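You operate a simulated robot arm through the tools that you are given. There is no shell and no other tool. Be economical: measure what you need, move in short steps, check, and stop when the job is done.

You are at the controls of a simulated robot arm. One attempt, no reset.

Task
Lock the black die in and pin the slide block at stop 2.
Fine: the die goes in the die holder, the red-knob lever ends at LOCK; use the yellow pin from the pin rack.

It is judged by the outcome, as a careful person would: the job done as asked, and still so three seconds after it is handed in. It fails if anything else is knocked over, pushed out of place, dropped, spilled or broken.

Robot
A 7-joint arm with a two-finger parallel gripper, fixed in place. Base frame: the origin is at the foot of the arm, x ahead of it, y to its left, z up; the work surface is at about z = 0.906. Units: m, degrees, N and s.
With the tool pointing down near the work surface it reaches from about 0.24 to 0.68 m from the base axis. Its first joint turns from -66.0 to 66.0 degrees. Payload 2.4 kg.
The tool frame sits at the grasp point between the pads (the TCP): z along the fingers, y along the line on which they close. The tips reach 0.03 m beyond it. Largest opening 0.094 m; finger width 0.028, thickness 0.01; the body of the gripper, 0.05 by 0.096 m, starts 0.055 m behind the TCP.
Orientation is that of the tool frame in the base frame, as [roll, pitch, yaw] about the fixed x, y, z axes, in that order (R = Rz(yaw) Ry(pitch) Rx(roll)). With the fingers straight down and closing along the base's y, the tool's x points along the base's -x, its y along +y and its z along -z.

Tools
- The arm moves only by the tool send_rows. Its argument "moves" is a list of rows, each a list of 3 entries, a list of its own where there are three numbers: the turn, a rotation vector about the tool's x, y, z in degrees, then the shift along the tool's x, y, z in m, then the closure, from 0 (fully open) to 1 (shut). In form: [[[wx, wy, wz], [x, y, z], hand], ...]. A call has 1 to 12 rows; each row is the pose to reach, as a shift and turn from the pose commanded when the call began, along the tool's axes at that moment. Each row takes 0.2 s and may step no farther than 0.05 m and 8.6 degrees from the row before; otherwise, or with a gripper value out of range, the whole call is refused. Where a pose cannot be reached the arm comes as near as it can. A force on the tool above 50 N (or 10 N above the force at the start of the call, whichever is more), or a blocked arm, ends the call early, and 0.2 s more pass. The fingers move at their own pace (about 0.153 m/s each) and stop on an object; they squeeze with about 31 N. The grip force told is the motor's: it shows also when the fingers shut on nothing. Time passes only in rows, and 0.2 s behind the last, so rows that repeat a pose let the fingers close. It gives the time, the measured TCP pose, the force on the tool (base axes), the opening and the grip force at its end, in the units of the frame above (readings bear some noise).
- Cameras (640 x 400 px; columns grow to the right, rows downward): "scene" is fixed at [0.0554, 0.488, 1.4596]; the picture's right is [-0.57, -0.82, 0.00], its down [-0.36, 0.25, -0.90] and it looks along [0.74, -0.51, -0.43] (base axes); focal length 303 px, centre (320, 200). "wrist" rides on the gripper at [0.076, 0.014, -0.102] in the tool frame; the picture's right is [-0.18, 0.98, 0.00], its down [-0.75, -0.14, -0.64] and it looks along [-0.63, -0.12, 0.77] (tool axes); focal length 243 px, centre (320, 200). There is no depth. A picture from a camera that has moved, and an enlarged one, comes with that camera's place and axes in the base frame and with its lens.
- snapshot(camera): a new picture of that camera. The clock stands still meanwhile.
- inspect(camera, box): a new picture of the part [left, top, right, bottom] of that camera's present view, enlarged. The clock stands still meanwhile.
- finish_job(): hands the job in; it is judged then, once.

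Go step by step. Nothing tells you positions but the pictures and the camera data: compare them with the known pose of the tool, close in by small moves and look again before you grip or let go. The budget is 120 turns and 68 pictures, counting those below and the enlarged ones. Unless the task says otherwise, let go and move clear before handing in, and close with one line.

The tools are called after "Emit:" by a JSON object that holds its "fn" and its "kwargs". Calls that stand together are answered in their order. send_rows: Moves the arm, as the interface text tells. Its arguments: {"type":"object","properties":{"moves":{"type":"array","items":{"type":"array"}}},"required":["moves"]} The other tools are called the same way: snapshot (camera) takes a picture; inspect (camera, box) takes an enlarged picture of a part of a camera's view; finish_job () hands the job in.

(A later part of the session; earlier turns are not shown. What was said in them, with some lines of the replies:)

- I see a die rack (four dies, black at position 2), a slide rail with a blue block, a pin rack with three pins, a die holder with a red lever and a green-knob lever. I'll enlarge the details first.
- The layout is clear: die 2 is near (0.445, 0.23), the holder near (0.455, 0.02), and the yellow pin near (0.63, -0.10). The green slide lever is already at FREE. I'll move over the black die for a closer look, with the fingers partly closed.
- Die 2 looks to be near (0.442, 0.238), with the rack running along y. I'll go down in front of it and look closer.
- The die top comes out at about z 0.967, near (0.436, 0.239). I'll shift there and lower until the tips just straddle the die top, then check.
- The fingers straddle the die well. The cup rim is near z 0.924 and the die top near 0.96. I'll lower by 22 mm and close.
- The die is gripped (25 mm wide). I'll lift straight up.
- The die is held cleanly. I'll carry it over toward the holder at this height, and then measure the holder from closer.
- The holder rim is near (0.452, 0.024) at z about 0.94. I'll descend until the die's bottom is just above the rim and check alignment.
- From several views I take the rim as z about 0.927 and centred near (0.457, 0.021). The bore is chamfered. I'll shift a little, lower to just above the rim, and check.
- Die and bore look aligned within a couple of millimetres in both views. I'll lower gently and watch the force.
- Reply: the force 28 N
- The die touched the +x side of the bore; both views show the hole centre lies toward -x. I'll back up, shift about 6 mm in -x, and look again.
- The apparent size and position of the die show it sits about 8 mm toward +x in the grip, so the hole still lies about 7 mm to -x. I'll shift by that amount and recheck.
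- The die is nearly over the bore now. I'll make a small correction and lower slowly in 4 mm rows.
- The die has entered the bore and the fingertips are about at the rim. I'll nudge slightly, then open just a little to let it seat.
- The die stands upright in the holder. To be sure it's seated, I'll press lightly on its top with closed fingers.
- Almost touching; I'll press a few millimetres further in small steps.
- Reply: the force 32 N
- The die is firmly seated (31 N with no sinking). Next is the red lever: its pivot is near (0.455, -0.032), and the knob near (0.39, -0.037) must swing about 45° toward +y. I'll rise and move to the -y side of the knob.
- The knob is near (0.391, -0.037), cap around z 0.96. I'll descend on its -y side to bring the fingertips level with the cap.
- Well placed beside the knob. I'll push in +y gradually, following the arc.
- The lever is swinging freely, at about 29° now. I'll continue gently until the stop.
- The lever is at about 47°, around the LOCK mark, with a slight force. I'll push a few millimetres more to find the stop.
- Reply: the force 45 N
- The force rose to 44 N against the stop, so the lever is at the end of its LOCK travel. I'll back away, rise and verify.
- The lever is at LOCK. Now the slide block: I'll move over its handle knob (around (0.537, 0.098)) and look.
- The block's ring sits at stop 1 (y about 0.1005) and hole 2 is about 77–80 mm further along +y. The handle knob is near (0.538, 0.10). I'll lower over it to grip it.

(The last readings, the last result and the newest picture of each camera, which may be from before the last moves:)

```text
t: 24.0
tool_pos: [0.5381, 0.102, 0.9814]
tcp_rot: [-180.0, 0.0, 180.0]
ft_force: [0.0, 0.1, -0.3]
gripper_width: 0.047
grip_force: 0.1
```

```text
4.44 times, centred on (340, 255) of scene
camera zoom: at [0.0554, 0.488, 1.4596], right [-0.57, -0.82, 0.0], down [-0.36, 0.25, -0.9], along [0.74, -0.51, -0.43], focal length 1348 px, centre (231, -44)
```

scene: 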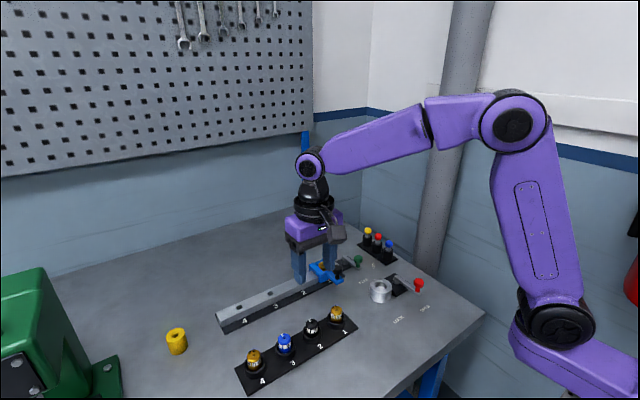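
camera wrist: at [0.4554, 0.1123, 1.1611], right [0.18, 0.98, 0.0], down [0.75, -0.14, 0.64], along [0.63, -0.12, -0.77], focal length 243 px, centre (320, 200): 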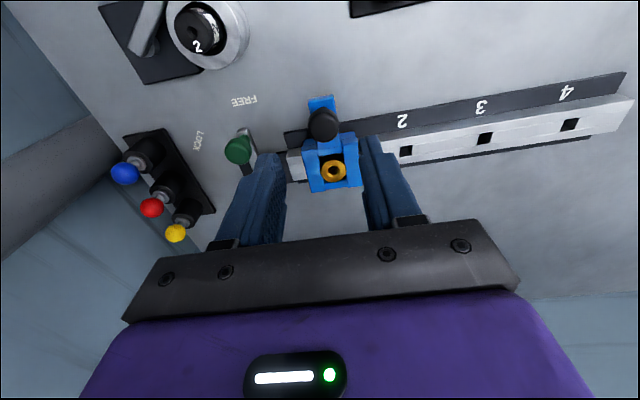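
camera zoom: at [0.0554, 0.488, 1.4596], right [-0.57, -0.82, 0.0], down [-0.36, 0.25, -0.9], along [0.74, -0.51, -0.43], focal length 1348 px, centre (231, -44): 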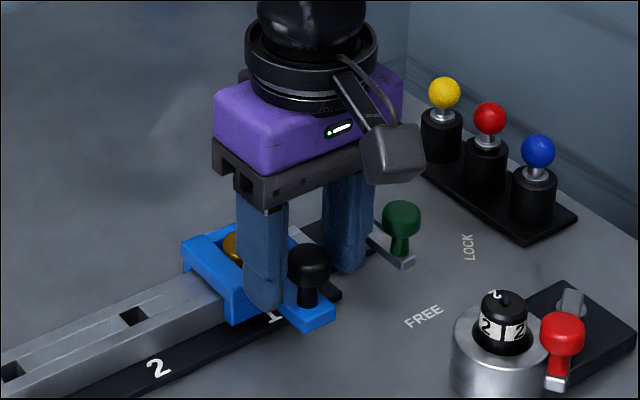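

Aligned with the knob; I'll correct 3 mm in -y, lower 4 mm and close.

Emit:
{"fn": "send_rows", "kwargs": {"moves": [[[0, 0, 0], [0, -0.003, 0.004], 0.5], [[0, 0, 0], [0, -0.003, 0.004], 0.7], [[0, 0, 0], [0, -0.003, 0.004], 1.0], [[0, 0, 0], [0, -0.003, 0.004], 1.0]]}}

```text
t: 25.0
tool_pos: [0.5382, 0.1003, 0.9789]
tcp_rot: [179.9, 0.1, -179.8]
ft_force: [1.0, 11.4, -2.2]
gripper_width: 0.0254
grip_force: 44.9
```

The knob is gripped. I'll slide the block in +y gradually.

Emit:
{"fn": "send_rows", "kwargs": {"moves": [[[0, 0, 0], [0, 0.005, 0], 1.0], [[0, 0, 0], [0, 0.015, 0], 1.0], [[0, 0, 0], [0, 0.027, 0], 1.0], [[0, 0, 0], [0, 0.04, 0], 1.0], [[0, 0, 0], [0, 0.053, 0], 1.0], [[0, 0, 0], [0, 0.064, 0], 1.0], [[0, 0, 0], [0, 0.072, 0], 1.0], [[0, 0, 0], [0, 0.077, 0], 1.0], [[0, 0, 0], [0, 0.077, 0], 1.0]]}}

Emit:
{"fn": "inspect", "kwargs": {"camera": "wrist", "box": [220, 80, 480, 240]}}

Emit:
{"fn": "inspect", "kwargs": {"camera": "scene", "box": [240, 210, 370, 320]}}

```text
t: 27.0
tool_pos: [0.5386, 0.1744, 0.9795]
tcp_rot: [-179.9, 0.2, -179.9]
ft_force: [5.0, 1.4, -2.2]
gripper_width: 0.0257
grip_force: 45.2
```

```text
2.46 times, centred on (350, 160) of wrist
camera zoom: at [0.4623, 0.1893, 1.0809], right [0.18, 0.98, 0.0], down [0.75, -0.14, 0.64], along [0.63, -0.12, -0.77], focal length 597 px, centre (246, 298)
```

zoom: 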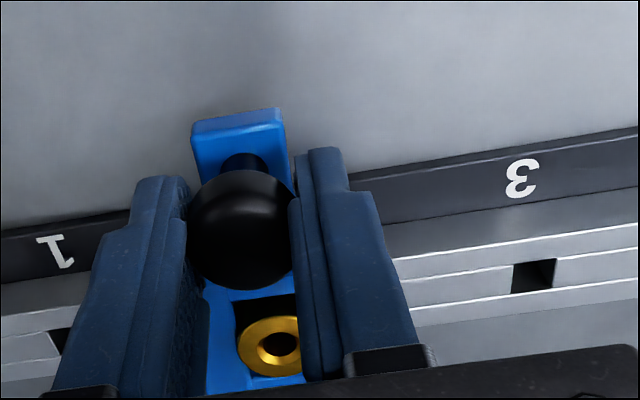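

```text
3.64 times, centred on (305, 265) of scene
camera zoom: at [0.0556, 0.488, 1.4595], right [-0.57, -0.82, 0.0], down [-0.36, 0.25, -0.9], along [0.74, -0.51, -0.43], focal length 1103 px, centre (374, -36)
```

zoom: 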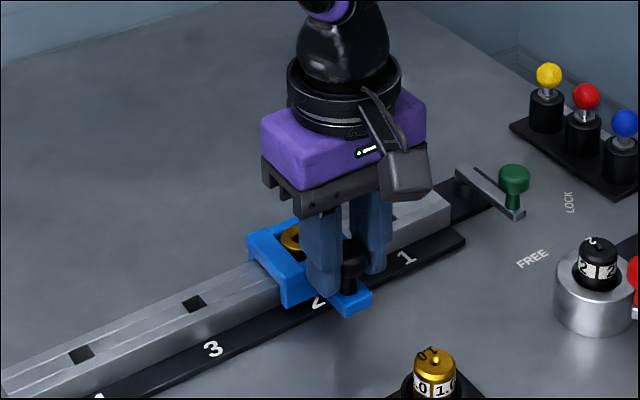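

The block has moved about 74 mm and stop 2 needs about 77–78 mm. I'll move another 4 mm, then release and look through the bushing from above.

Emit:
{"fn": "send_rows", "kwargs": {"moves": [[[0, 0, 0], [0, 0.002, 0], 1.0], [[0, 0, 0], [0, 0.004, 0], 1.0], [[0, 0, 0], [0, 0.004, 0], 1.0]]}}

```text
t: 27.8
tool_pos: [0.5396, 0.1799, 0.9789]
tcp_rot: [-179.9, 0.0, -179.9]
ft_force: [4.5, 2.2, -9.5]
gripper_width: 0.0256
grip_force: 45.0
```

Emit:
{"fn": "send_rows", "kwargs": {"moves": [[[0, 0, 0], [0, 0, 0], 0.8], [[0, 0, 0], [0, 0, 0], 0.55], [[0, 0, 0], [0, 0, 0], 0.5], [[0, 0, 0], [0, 0, -0.04], 0.5], [[0, 0, 0], [0, 0, -0.08], 0.5], [[0, 0, 0], [0, 0, -0.08], 0.5]]}}

Emit:
{"fn": "inspect", "kwargs": {"camera": "wrist", "box": [200, 80, 460, 240]}}

```text
t: 29.2
tool_pos: [0.5386, 0.1791, 1.0599]
tcp_rot: [-179.9, 0.1, 180.0]
ft_force: [-0.4, -0.3, 0.9]
gripper_width: 0.0469
grip_force: 0.0
```

```text
2.46 times, centred on (330, 160) of wrist
camera zoom: at [0.4623, 0.1931, 1.1612], right [0.18, 0.98, 0.0], down [0.75, -0.14, 0.64], along [0.63, -0.12, -0.77], focal length 597 px, centre (295, 298)
```

zoom: 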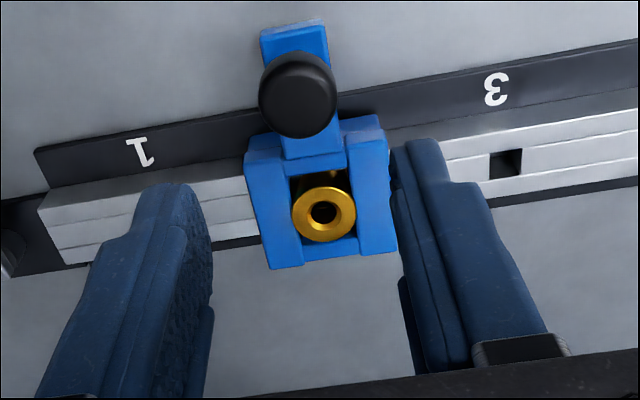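

The bushing-to-next-hole distance matches the one at stop 1 within under 1 mm, so the block is at stop 2. Next I'll go for the yellow pin near (0.633, -0.094).

Emit:
{"fn": "send_rows", "kwargs": {"moves": [[[0, 0, 0], [-0.012, -0.045, -0.01], 0.5], [[0, 0, 0], [-0.024, -0.09, -0.02], 0.5], [[0, 0, 0], [-0.036, -0.135, -0.02], 0.5], [[0, 0, 0], [-0.048, -0.18, -0.02], 0.5], [[0, 0, 0], [-0.06, -0.225, -0.02], 0.5], [[0, 0, 0], [-0.075, -0.265, -0.01], 0.5], [[0, 0, 0], [-0.088, -0.273, 0.0], 0.5], [[0, 0, 0], [-0.088, -0.273, 0.0], 0.5]]}}

Emit:
{"fn": "snapshot", "kwargs": {"camera": "wrist"}}

Emit:
{"fn": "inspect", "kwargs": {"camera": "scene", "box": [320, 190, 420, 280]}}

```text
t: 31.0
tool_pos: [0.6253, -0.0933, 1.0576]
tcp_rot: [180.0, 0.0, -179.9]
ft_force: [0.2, 0.7, -0.5]
gripper_width: 0.0471
grip_force: 0.2
```

```text
19 pictures are left
camera wrist: at [0.551, -0.0797, 1.1606], right [0.18, 0.98, 0.0], down [0.75, -0.14, 0.64], along [0.63, -0.12, -0.77], focal length 243 px, centre (320, 200)
```

wrist: 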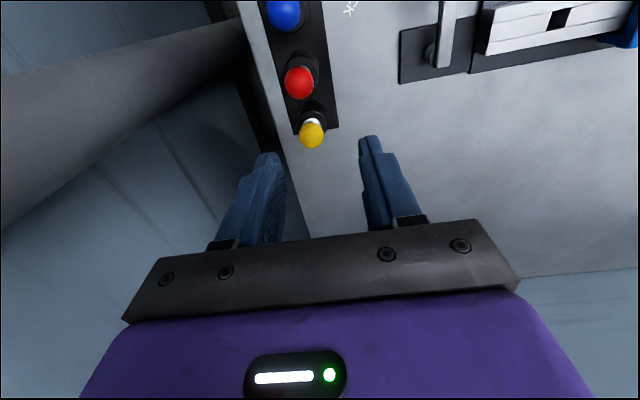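

```text
4.44 times, centred on (370, 235) of scene
camera zoom: at [0.0554, 0.4879, 1.4596], right [-0.57, -0.82, 0.0], down [-0.36, 0.25, -0.9], along [0.74, -0.51, -0.43], focal length 1348 px, centre (98, 44)
```

zoom: 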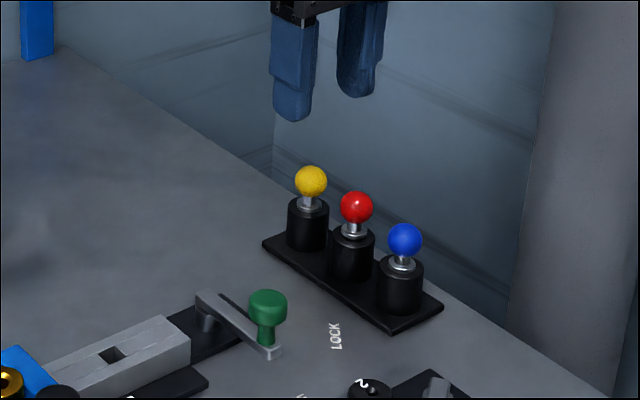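

The yellow ball is near (0.638, -0.103, 0.962). I'll shift over it and descend partway for a check.

Emit:
{"fn": "send_rows", "kwargs": {"moves": [[[0, 0, 0], [-0.012, -0.01, 0.0], 0.5], [[0, 0, 0], [-0.012, -0.01, 0.035], 0.5], [[0, 0, 0], [-0.012, -0.01, 0.066], 0.5], [[0, 0, 0], [-0.012, -0.01, 0.066], 0.5]]}}

Emit:
{"fn": "inspect", "kwargs": {"camera": "wrist", "box": [220, 80, 420, 240]}}

```text
t: 32.0
tool_pos: [0.6392, -0.103, 0.9925]
tcp_rot: [-179.9, 0.0, -180.0]
ft_force: [0.5, -0.2, -0.8]
gripper_width: 0.0471
grip_force: 0.1
```

```text
2.50 times, centred on (320, 160) of wrist
camera zoom: at [0.5631, -0.0892, 1.0949], right [0.18, 0.98, 0.0], down [0.75, -0.14, 0.64], along [0.63, -0.12, -0.77], focal length 606 px, centre (320, 300)
```

zoom: 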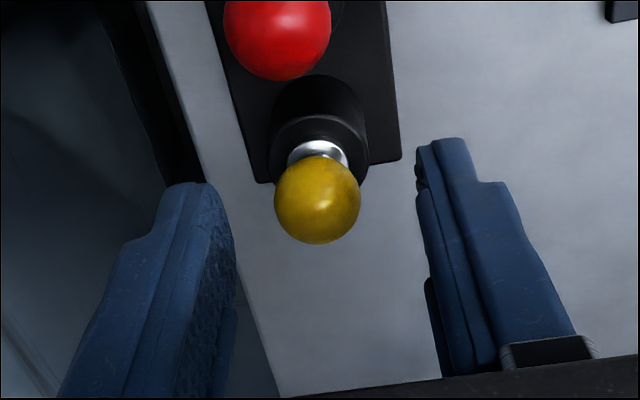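

The ball is centred between the fingers. I'll lower to z 0.978 and close.

Emit:
{"fn": "send_rows", "kwargs": {"moves": [[[0, 0, 0], [-0.001, -0.001, 0.0145], 0.5], [[0, 0, 0], [-0.001, -0.001, 0.0145], 0.6], [[0, 0, 0], [-0.001, -0.001, 0.0145], 0.8], [[0, 0, 0], [-0.001, -0.001, 0.0145], 1.0], [[0, 0, 0], [-0.001, -0.001, 0.0145], 1.0]]}}

```text
t: 33.2
tool_pos: [0.6397, -0.1051, 0.9788]
tcp_rot: [-180.0, 0.0, -180.0]
ft_force: [0.0, 0.2, -0.2]
gripper_width: 0.0184
grip_force: 30.8
```

Gripped at 18 mm width. Lifting straight up.

Emit:
{"fn": "send_rows", "kwargs": {"moves": [[[0, 0, 0], [0, 0, -0.015], 1.0], [[0, 0, 0], [0, 0, -0.04], 1.0], [[0, 0, 0], [0, 0, -0.075], 1.0], [[0, 0, 0], [0, 0, -0.1], 1.0], [[0, 0, 0], [0, 0, -0.1], 1.0]]}}

Emit:
{"fn": "inspect", "kwargs": {"camera": "scene", "box": [310, 170, 420, 270]}}

Emit:
{"fn": "inspect", "kwargs": {"camera": "wrist", "box": [240, 80, 400, 220]}}

```text
t: 34.4
tool_pos: [0.6389, -0.1051, 1.0793]
tcp_rot: [180.0, 0.0, -179.9]
ft_force: [-0.3, 0.8, 0.3]
gripper_width: 0.0184
grip_force: 30.7
```

```text
4.00 times, centred on (365, 220) of scene
camera zoom: at [0.0554, 0.488, 1.4596], right [-0.57, -0.82, 0.0], down [-0.36, 0.25, -0.9], along [0.74, -0.51, -0.43], focal length 1213 px, centre (140, 120)
```

zoom: 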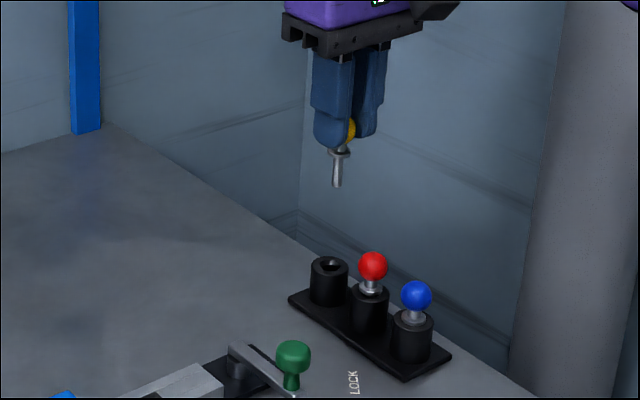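

```text
2.86 times, centred on (320, 150) of wrist
camera zoom: at [0.5637, -0.0908, 1.1817], right [0.18, 0.98, 0.0], down [0.75, -0.14, 0.64], along [0.63, -0.12, -0.77], focal length 693 px, centre (320, 343)
```

zoom: 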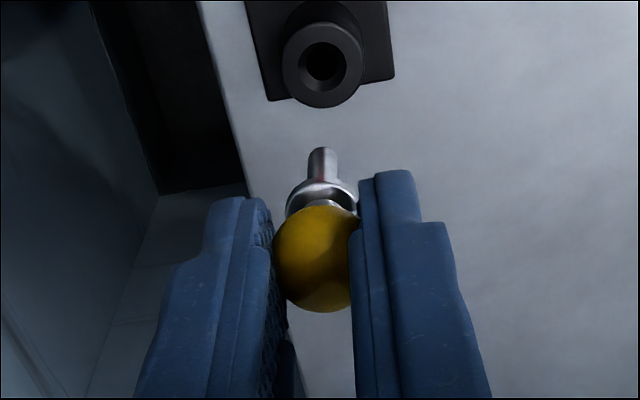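

The pin hangs straight, its tip about 69 mm below the TCP. The bushing is near (0.600, 0.180) at z about 0.94; I'll carry the pin there at this height.

Emit:
{"fn": "send_rows", "kwargs": {"moves": [[[0, 0, 0], [0.006, 0.04, 0], 1.0], [[0, 0, 0], [0.012, 0.08, 0], 1.0], [[0, 0, 0], [0.018, 0.12, 0], 1.0], [[0, 0, 0], [0.024, 0.16, 0], 1.0], [[0, 0, 0], [0.03, 0.2, 0], 1.0], [[0, 0, 0], [0.036, 0.24, 0], 1.0], [[0, 0, 0], [0.039, 0.275, 0], 1.0], [[0, 0, 0], [0.039, 0.2855, 0.01], 1.0], [[0, 0, 0], [0.039, 0.2855, 0.03], 1.0], [[0, 0, 0], [0.039, 0.2855, 0.03], 1.0]]}}

Emit:
{"fn": "inspect", "kwargs": {"camera": "wrist", "box": [240, 60, 400, 200]}}

Emit:
{"fn": "inspect", "kwargs": {"camera": "scene", "box": [270, 220, 350, 300]}}

```text
t: 36.6
tool_pos: [0.5999, 0.1799, 1.0477]
tcp_rot: [-180.0, 0.0, -179.9]
ft_force: [-0.5, 0.3, -0.6]
gripper_width: 0.0185
grip_force: 31.0
```

```text
2.86 times, centred on (320, 130) of wrist
camera zoom: at [0.5244, 0.194, 1.1512], right [0.18, 0.98, 0.0], down [0.75, -0.14, 0.64], along [0.63, -0.12, -0.77], focal length 693 px, centre (320, 400)
```

zoom: 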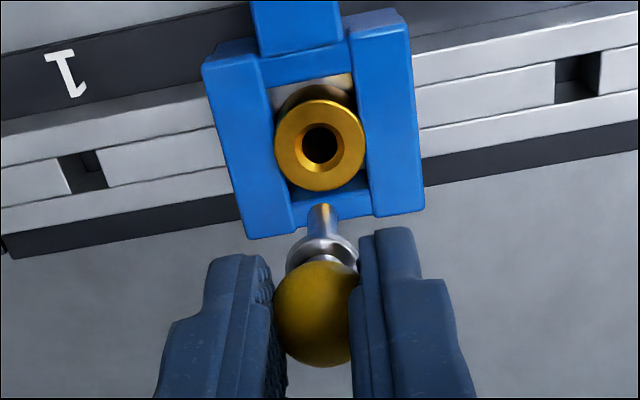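

```text
5.00 times, centred on (310, 260) of scene
camera zoom: at [0.0554, 0.488, 1.4596], right [-0.57, -0.82, 0.0], down [-0.36, 0.25, -0.9], along [0.74, -0.51, -0.43], focal length 1516 px, centre (370, -100)
```

zoom: 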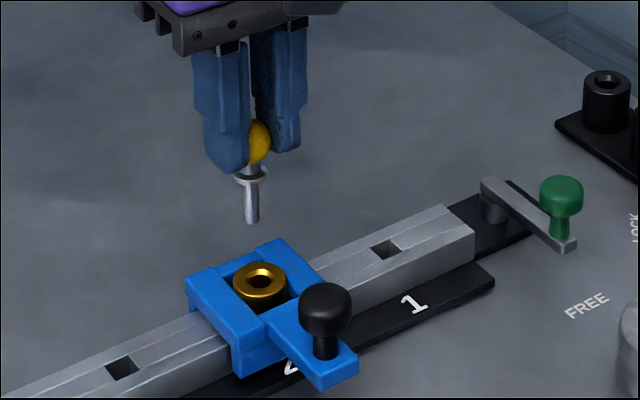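

Hole 1 and hole 3 place hole 2 within half a millimetre of the bushing, so the block is on station. I'll correct the pin by about (-2, -1.5) mm and lower it to just above the bushing.

Emit:
{"fn": "send_rows", "kwargs": {"moves": [[[0, 0, 0], [0.002, -0.0015, 0.01], 1.0], [[0, 0, 0], [0.002, -0.0015, 0.033], 1.0], [[0, 0, 0], [0.002, -0.0015, 0.033], 1.0]]}}

Emit:
{"fn": "inspect", "kwargs": {"camera": "wrist", "box": [260, 90, 380, 190]}}

Emit:
{"fn": "inspect", "kwargs": {"camera": "scene", "box": [290, 230, 340, 280]}}

```text
t: 37.4
tool_pos: [0.5979, 0.1788, 1.0153]
tcp_rot: [180.0, 0.0, 180.0]
ft_force: [-0.7, -0.1, -0.1]
gripper_width: 0.0187
grip_force: 31.2
```

```text
4.00 times, centred on (320, 140) of wrist
camera zoom: at [0.5225, 0.1928, 1.118], right [0.18, 0.98, 0.0], down [0.75, -0.14, 0.64], along [0.63, -0.12, -0.77], focal length 970 px, centre (320, 440)
```

zoom: 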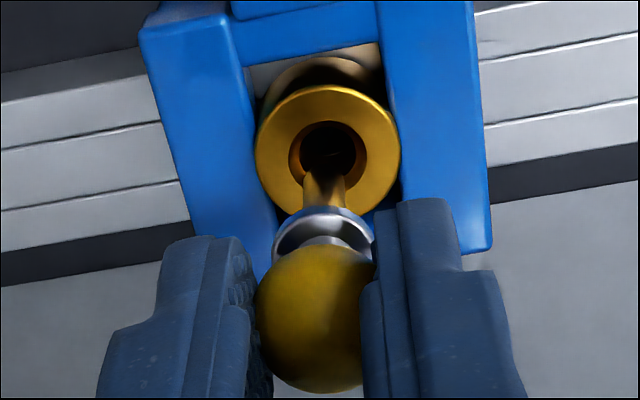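

```text
8.00 times, centred on (315, 255) of scene
camera zoom: at [0.0554, 0.488, 1.4596], right [-0.57, -0.82, 0.0], down [-0.36, 0.25, -0.9], along [0.74, -0.51, -0.43], focal length 2426 px, centre (360, -240)
```

zoom: 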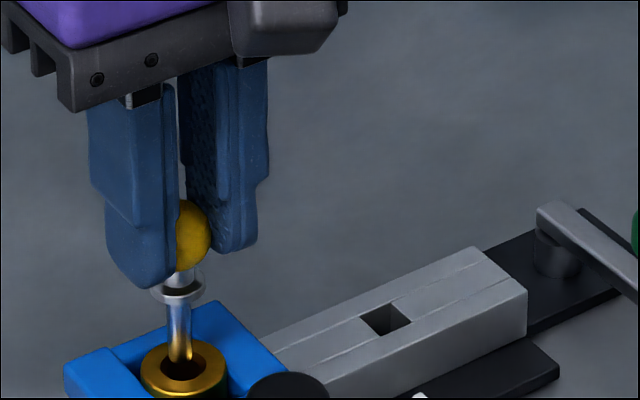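

The pin tip is right at the bushing's bore in both views. I'll insert slowly.

Emit:
{"fn": "send_rows", "kwargs": {"moves": [[[0, 0, 0], [0, 0, 0.004], 1.0], [[0, 0, 0], [0, 0, 0.008], 1.0], [[0, 0, 0], [0, 0, 0.012], 1.0], [[0, 0, 0], [0, 0, 0.016], 1.0]]}}

```text
t: 38.4
tool_pos: [0.5966, 0.1799, 0.9989]
tcp_rot: [-180.0, -0.1, -179.9]
ft_force: [-10.5, 1.8, 2.7]
gripper_width: 0.0184
grip_force: 31.0
```

It's entering, with the bushing guiding it slightly to -x. I'll relieve that by 1.5 mm and continue down.

Emit:
{"fn": "send_rows", "kwargs": {"moves": [[[0, 0, 0], [0.0015, 0.0005, 0], 1.0], [[0, 0, 0], [0.0015, 0.0005, 0.004], 1.0], [[0, 0, 0], [0.0015, 0.0005, 0.008], 1.0], [[0, 0, 0], [0.0015, 0.0005, 0.012], 1.0]]}}

Emit:
{"fn": "inspect", "kwargs": {"camera": "scene", "box": [290, 230, 340, 280]}}

```text
t: 39.4
tool_pos: [0.5965, 0.1789, 0.9878]
tcp_rot: [-180.0, 0.1, -180.0]
ft_force: [-1.9, 1.2, 0.0]
gripper_width: 0.0186
grip_force: 31.2
```

```text
8.00 times, centred on (315, 255) of scene
camera zoom: at [0.0554, 0.488, 1.4596], right [-0.57, -0.82, 0.0], down [-0.36, 0.25, -0.9], along [0.74, -0.51, -0.43], focal length 2426 px, centre (360, -240)
```

zoom: 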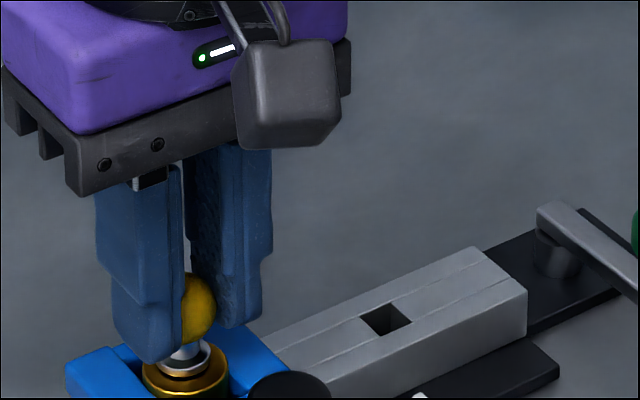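

The flange is nearly down on the bushing with negligible force. I'll lower in small steps until contact.

Emit:
{"fn": "send_rows", "kwargs": {"moves": [[[0, 0, 0], [0, 0, 0.003], 1.0], [[0, 0, 0], [0, 0, 0.006], 1.0], [[0, 0, 0], [0, 0, 0.009], 1.0]]}}

Emit:
{"fn": "inspect", "kwargs": {"camera": "scene", "box": [290, 240, 340, 290]}}

```text
t: 40.2
tool_pos: [0.5963, 0.1799, 0.9804]
tcp_rot: [179.9, 0.4, -179.9]
ft_force: [-1.0, -0.8, 26.4]
gripper_width: 0.0182
grip_force: 30.7
```

```text
8.00 times, centred on (315, 265) of scene
camera zoom: at [0.0549, 0.4878, 1.4596], right [-0.57, -0.82, 0.0], down [-0.36, 0.25, -0.9], along [0.74, -0.51, -0.43], focal length 2426 px, centre (360, -320)
```

zoom: 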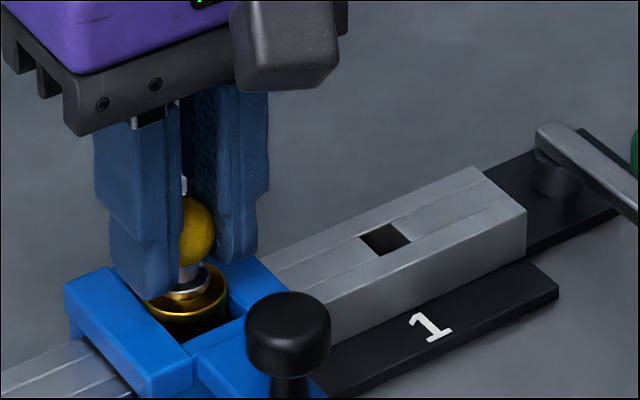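

The flange is seated: the tip has passed well below the rail top and contact is firm at the expected height. I'll release and rise clear.

Emit:
{"fn": "send_rows", "kwargs": {"moves": [[[0, 0, 0], [0, 0, -0.001], 0.85], [[0, 0, 0], [0, 0, -0.001], 0.65], [[0, 0, 0], [0, 0, -0.001], 0.6], [[0, 0, 0], [0, 0, -0.02], 0.6], [[0, 0, 0], [0, 0, -0.05], 0.6], [[0, 0, 0], [0, 0, -0.09], 0.6], [[0, 0, 0], [0.04, 0, -0.12], 0.6], [[0, 0, 0], [0.04, 0, -0.12], 0.6]]}}

Emit:
{"fn": "inspect", "kwargs": {"camera": "scene", "box": [250, 210, 430, 330]}}

Emit:
{"fn": "snapshot", "kwargs": {"camera": "wrist"}}

```text
t: 42.0
tool_pos: [0.5567, 0.1803, 1.0979]
tcp_rot: [180.0, 0.0, -179.9]
ft_force: [-0.1, -0.3, 0.2]
gripper_width: 0.0377
grip_force: 0.0
```

```text
3.33 times, centred on (340, 270) of scene
camera zoom: at [0.0554, 0.488, 1.4596], right [-0.57, -0.82, 0.0], down [-0.36, 0.25, -0.9], along [0.74, -0.51, -0.43], focal length 1011 px, centre (253, -33)
```

zoom: 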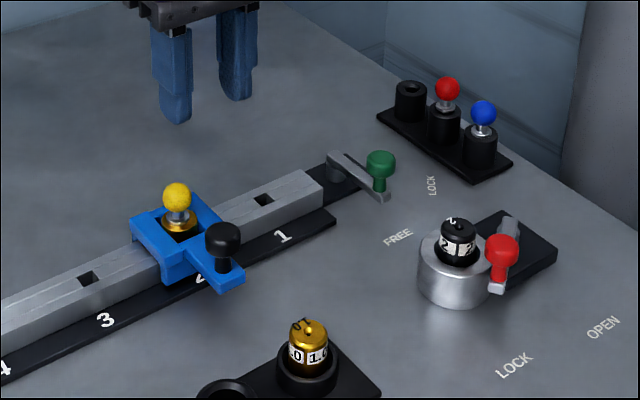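

```text
7 pictures are left
camera wrist: at [0.4809, 0.1932, 1.2007], right [0.18, 0.98, 0.0], down [0.75, -0.14, 0.64], along [0.63, -0.12, -0.77], focal length 243 px, centre (320, 200)
```

wrist: 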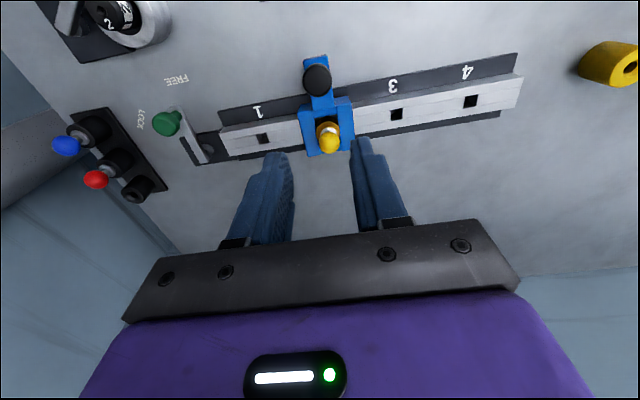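

The pin stands in the block at stop 2, the die is in its holder, and the lever is at LOCK. One close look at the pin's seating.

Emit:
{"fn": "inspect", "kwargs": {"camera": "scene", "box": [285, 255, 325, 295]}}

Emit:
{"fn": "inspect", "kwargs": {"camera": "wrist", "box": [290, 40, 370, 170]}}

```text
10.00 times, centred on (305, 275) of scene
camera zoom: at [0.0554, 0.488, 1.4596], right [-0.57, -0.82, 0.0], down [-0.36, 0.25, -0.9], along [0.74, -0.51, -0.43], focal length 3032 px, centre (470, -550)
```

zoom: 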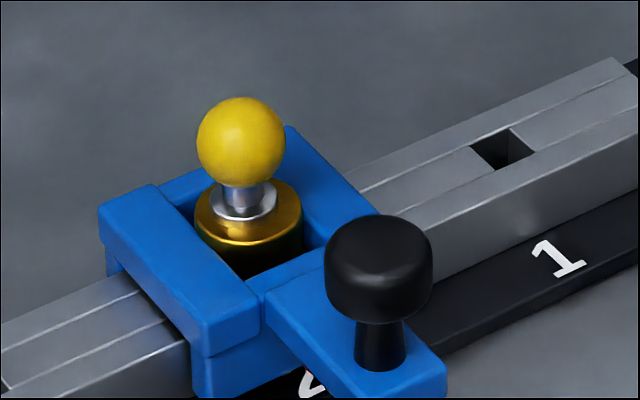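

```text
3.08 times, centred on (330, 105) of wrist
camera zoom: at [0.4809, 0.1932, 1.2007], right [0.18, 0.98, 0.0], down [0.75, -0.14, 0.64], along [0.63, -0.12, -0.77], focal length 746 px, centre (289, 492)
```

zoom: 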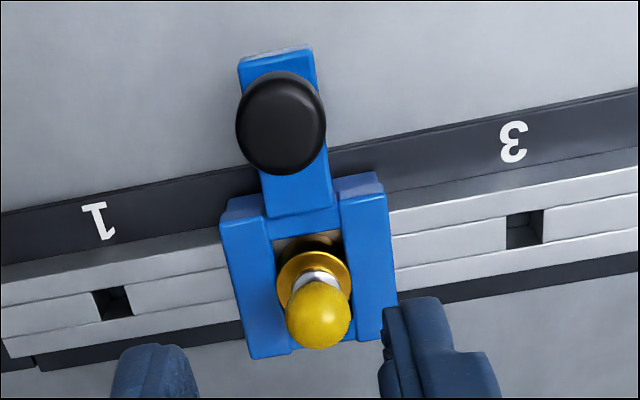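

The pin's flange rests flush on the bushing, the block is midway between holes 1 and 3, and the gripper is clear. I'm handing the job in.

Emit:
{"fn": "finish_job", "kwargs": {}}

```text
The job is handed in.
```

I locked the black die in the holder with the red lever at LOCK, and pinned the slide block at stop 2 with the yellow pin.
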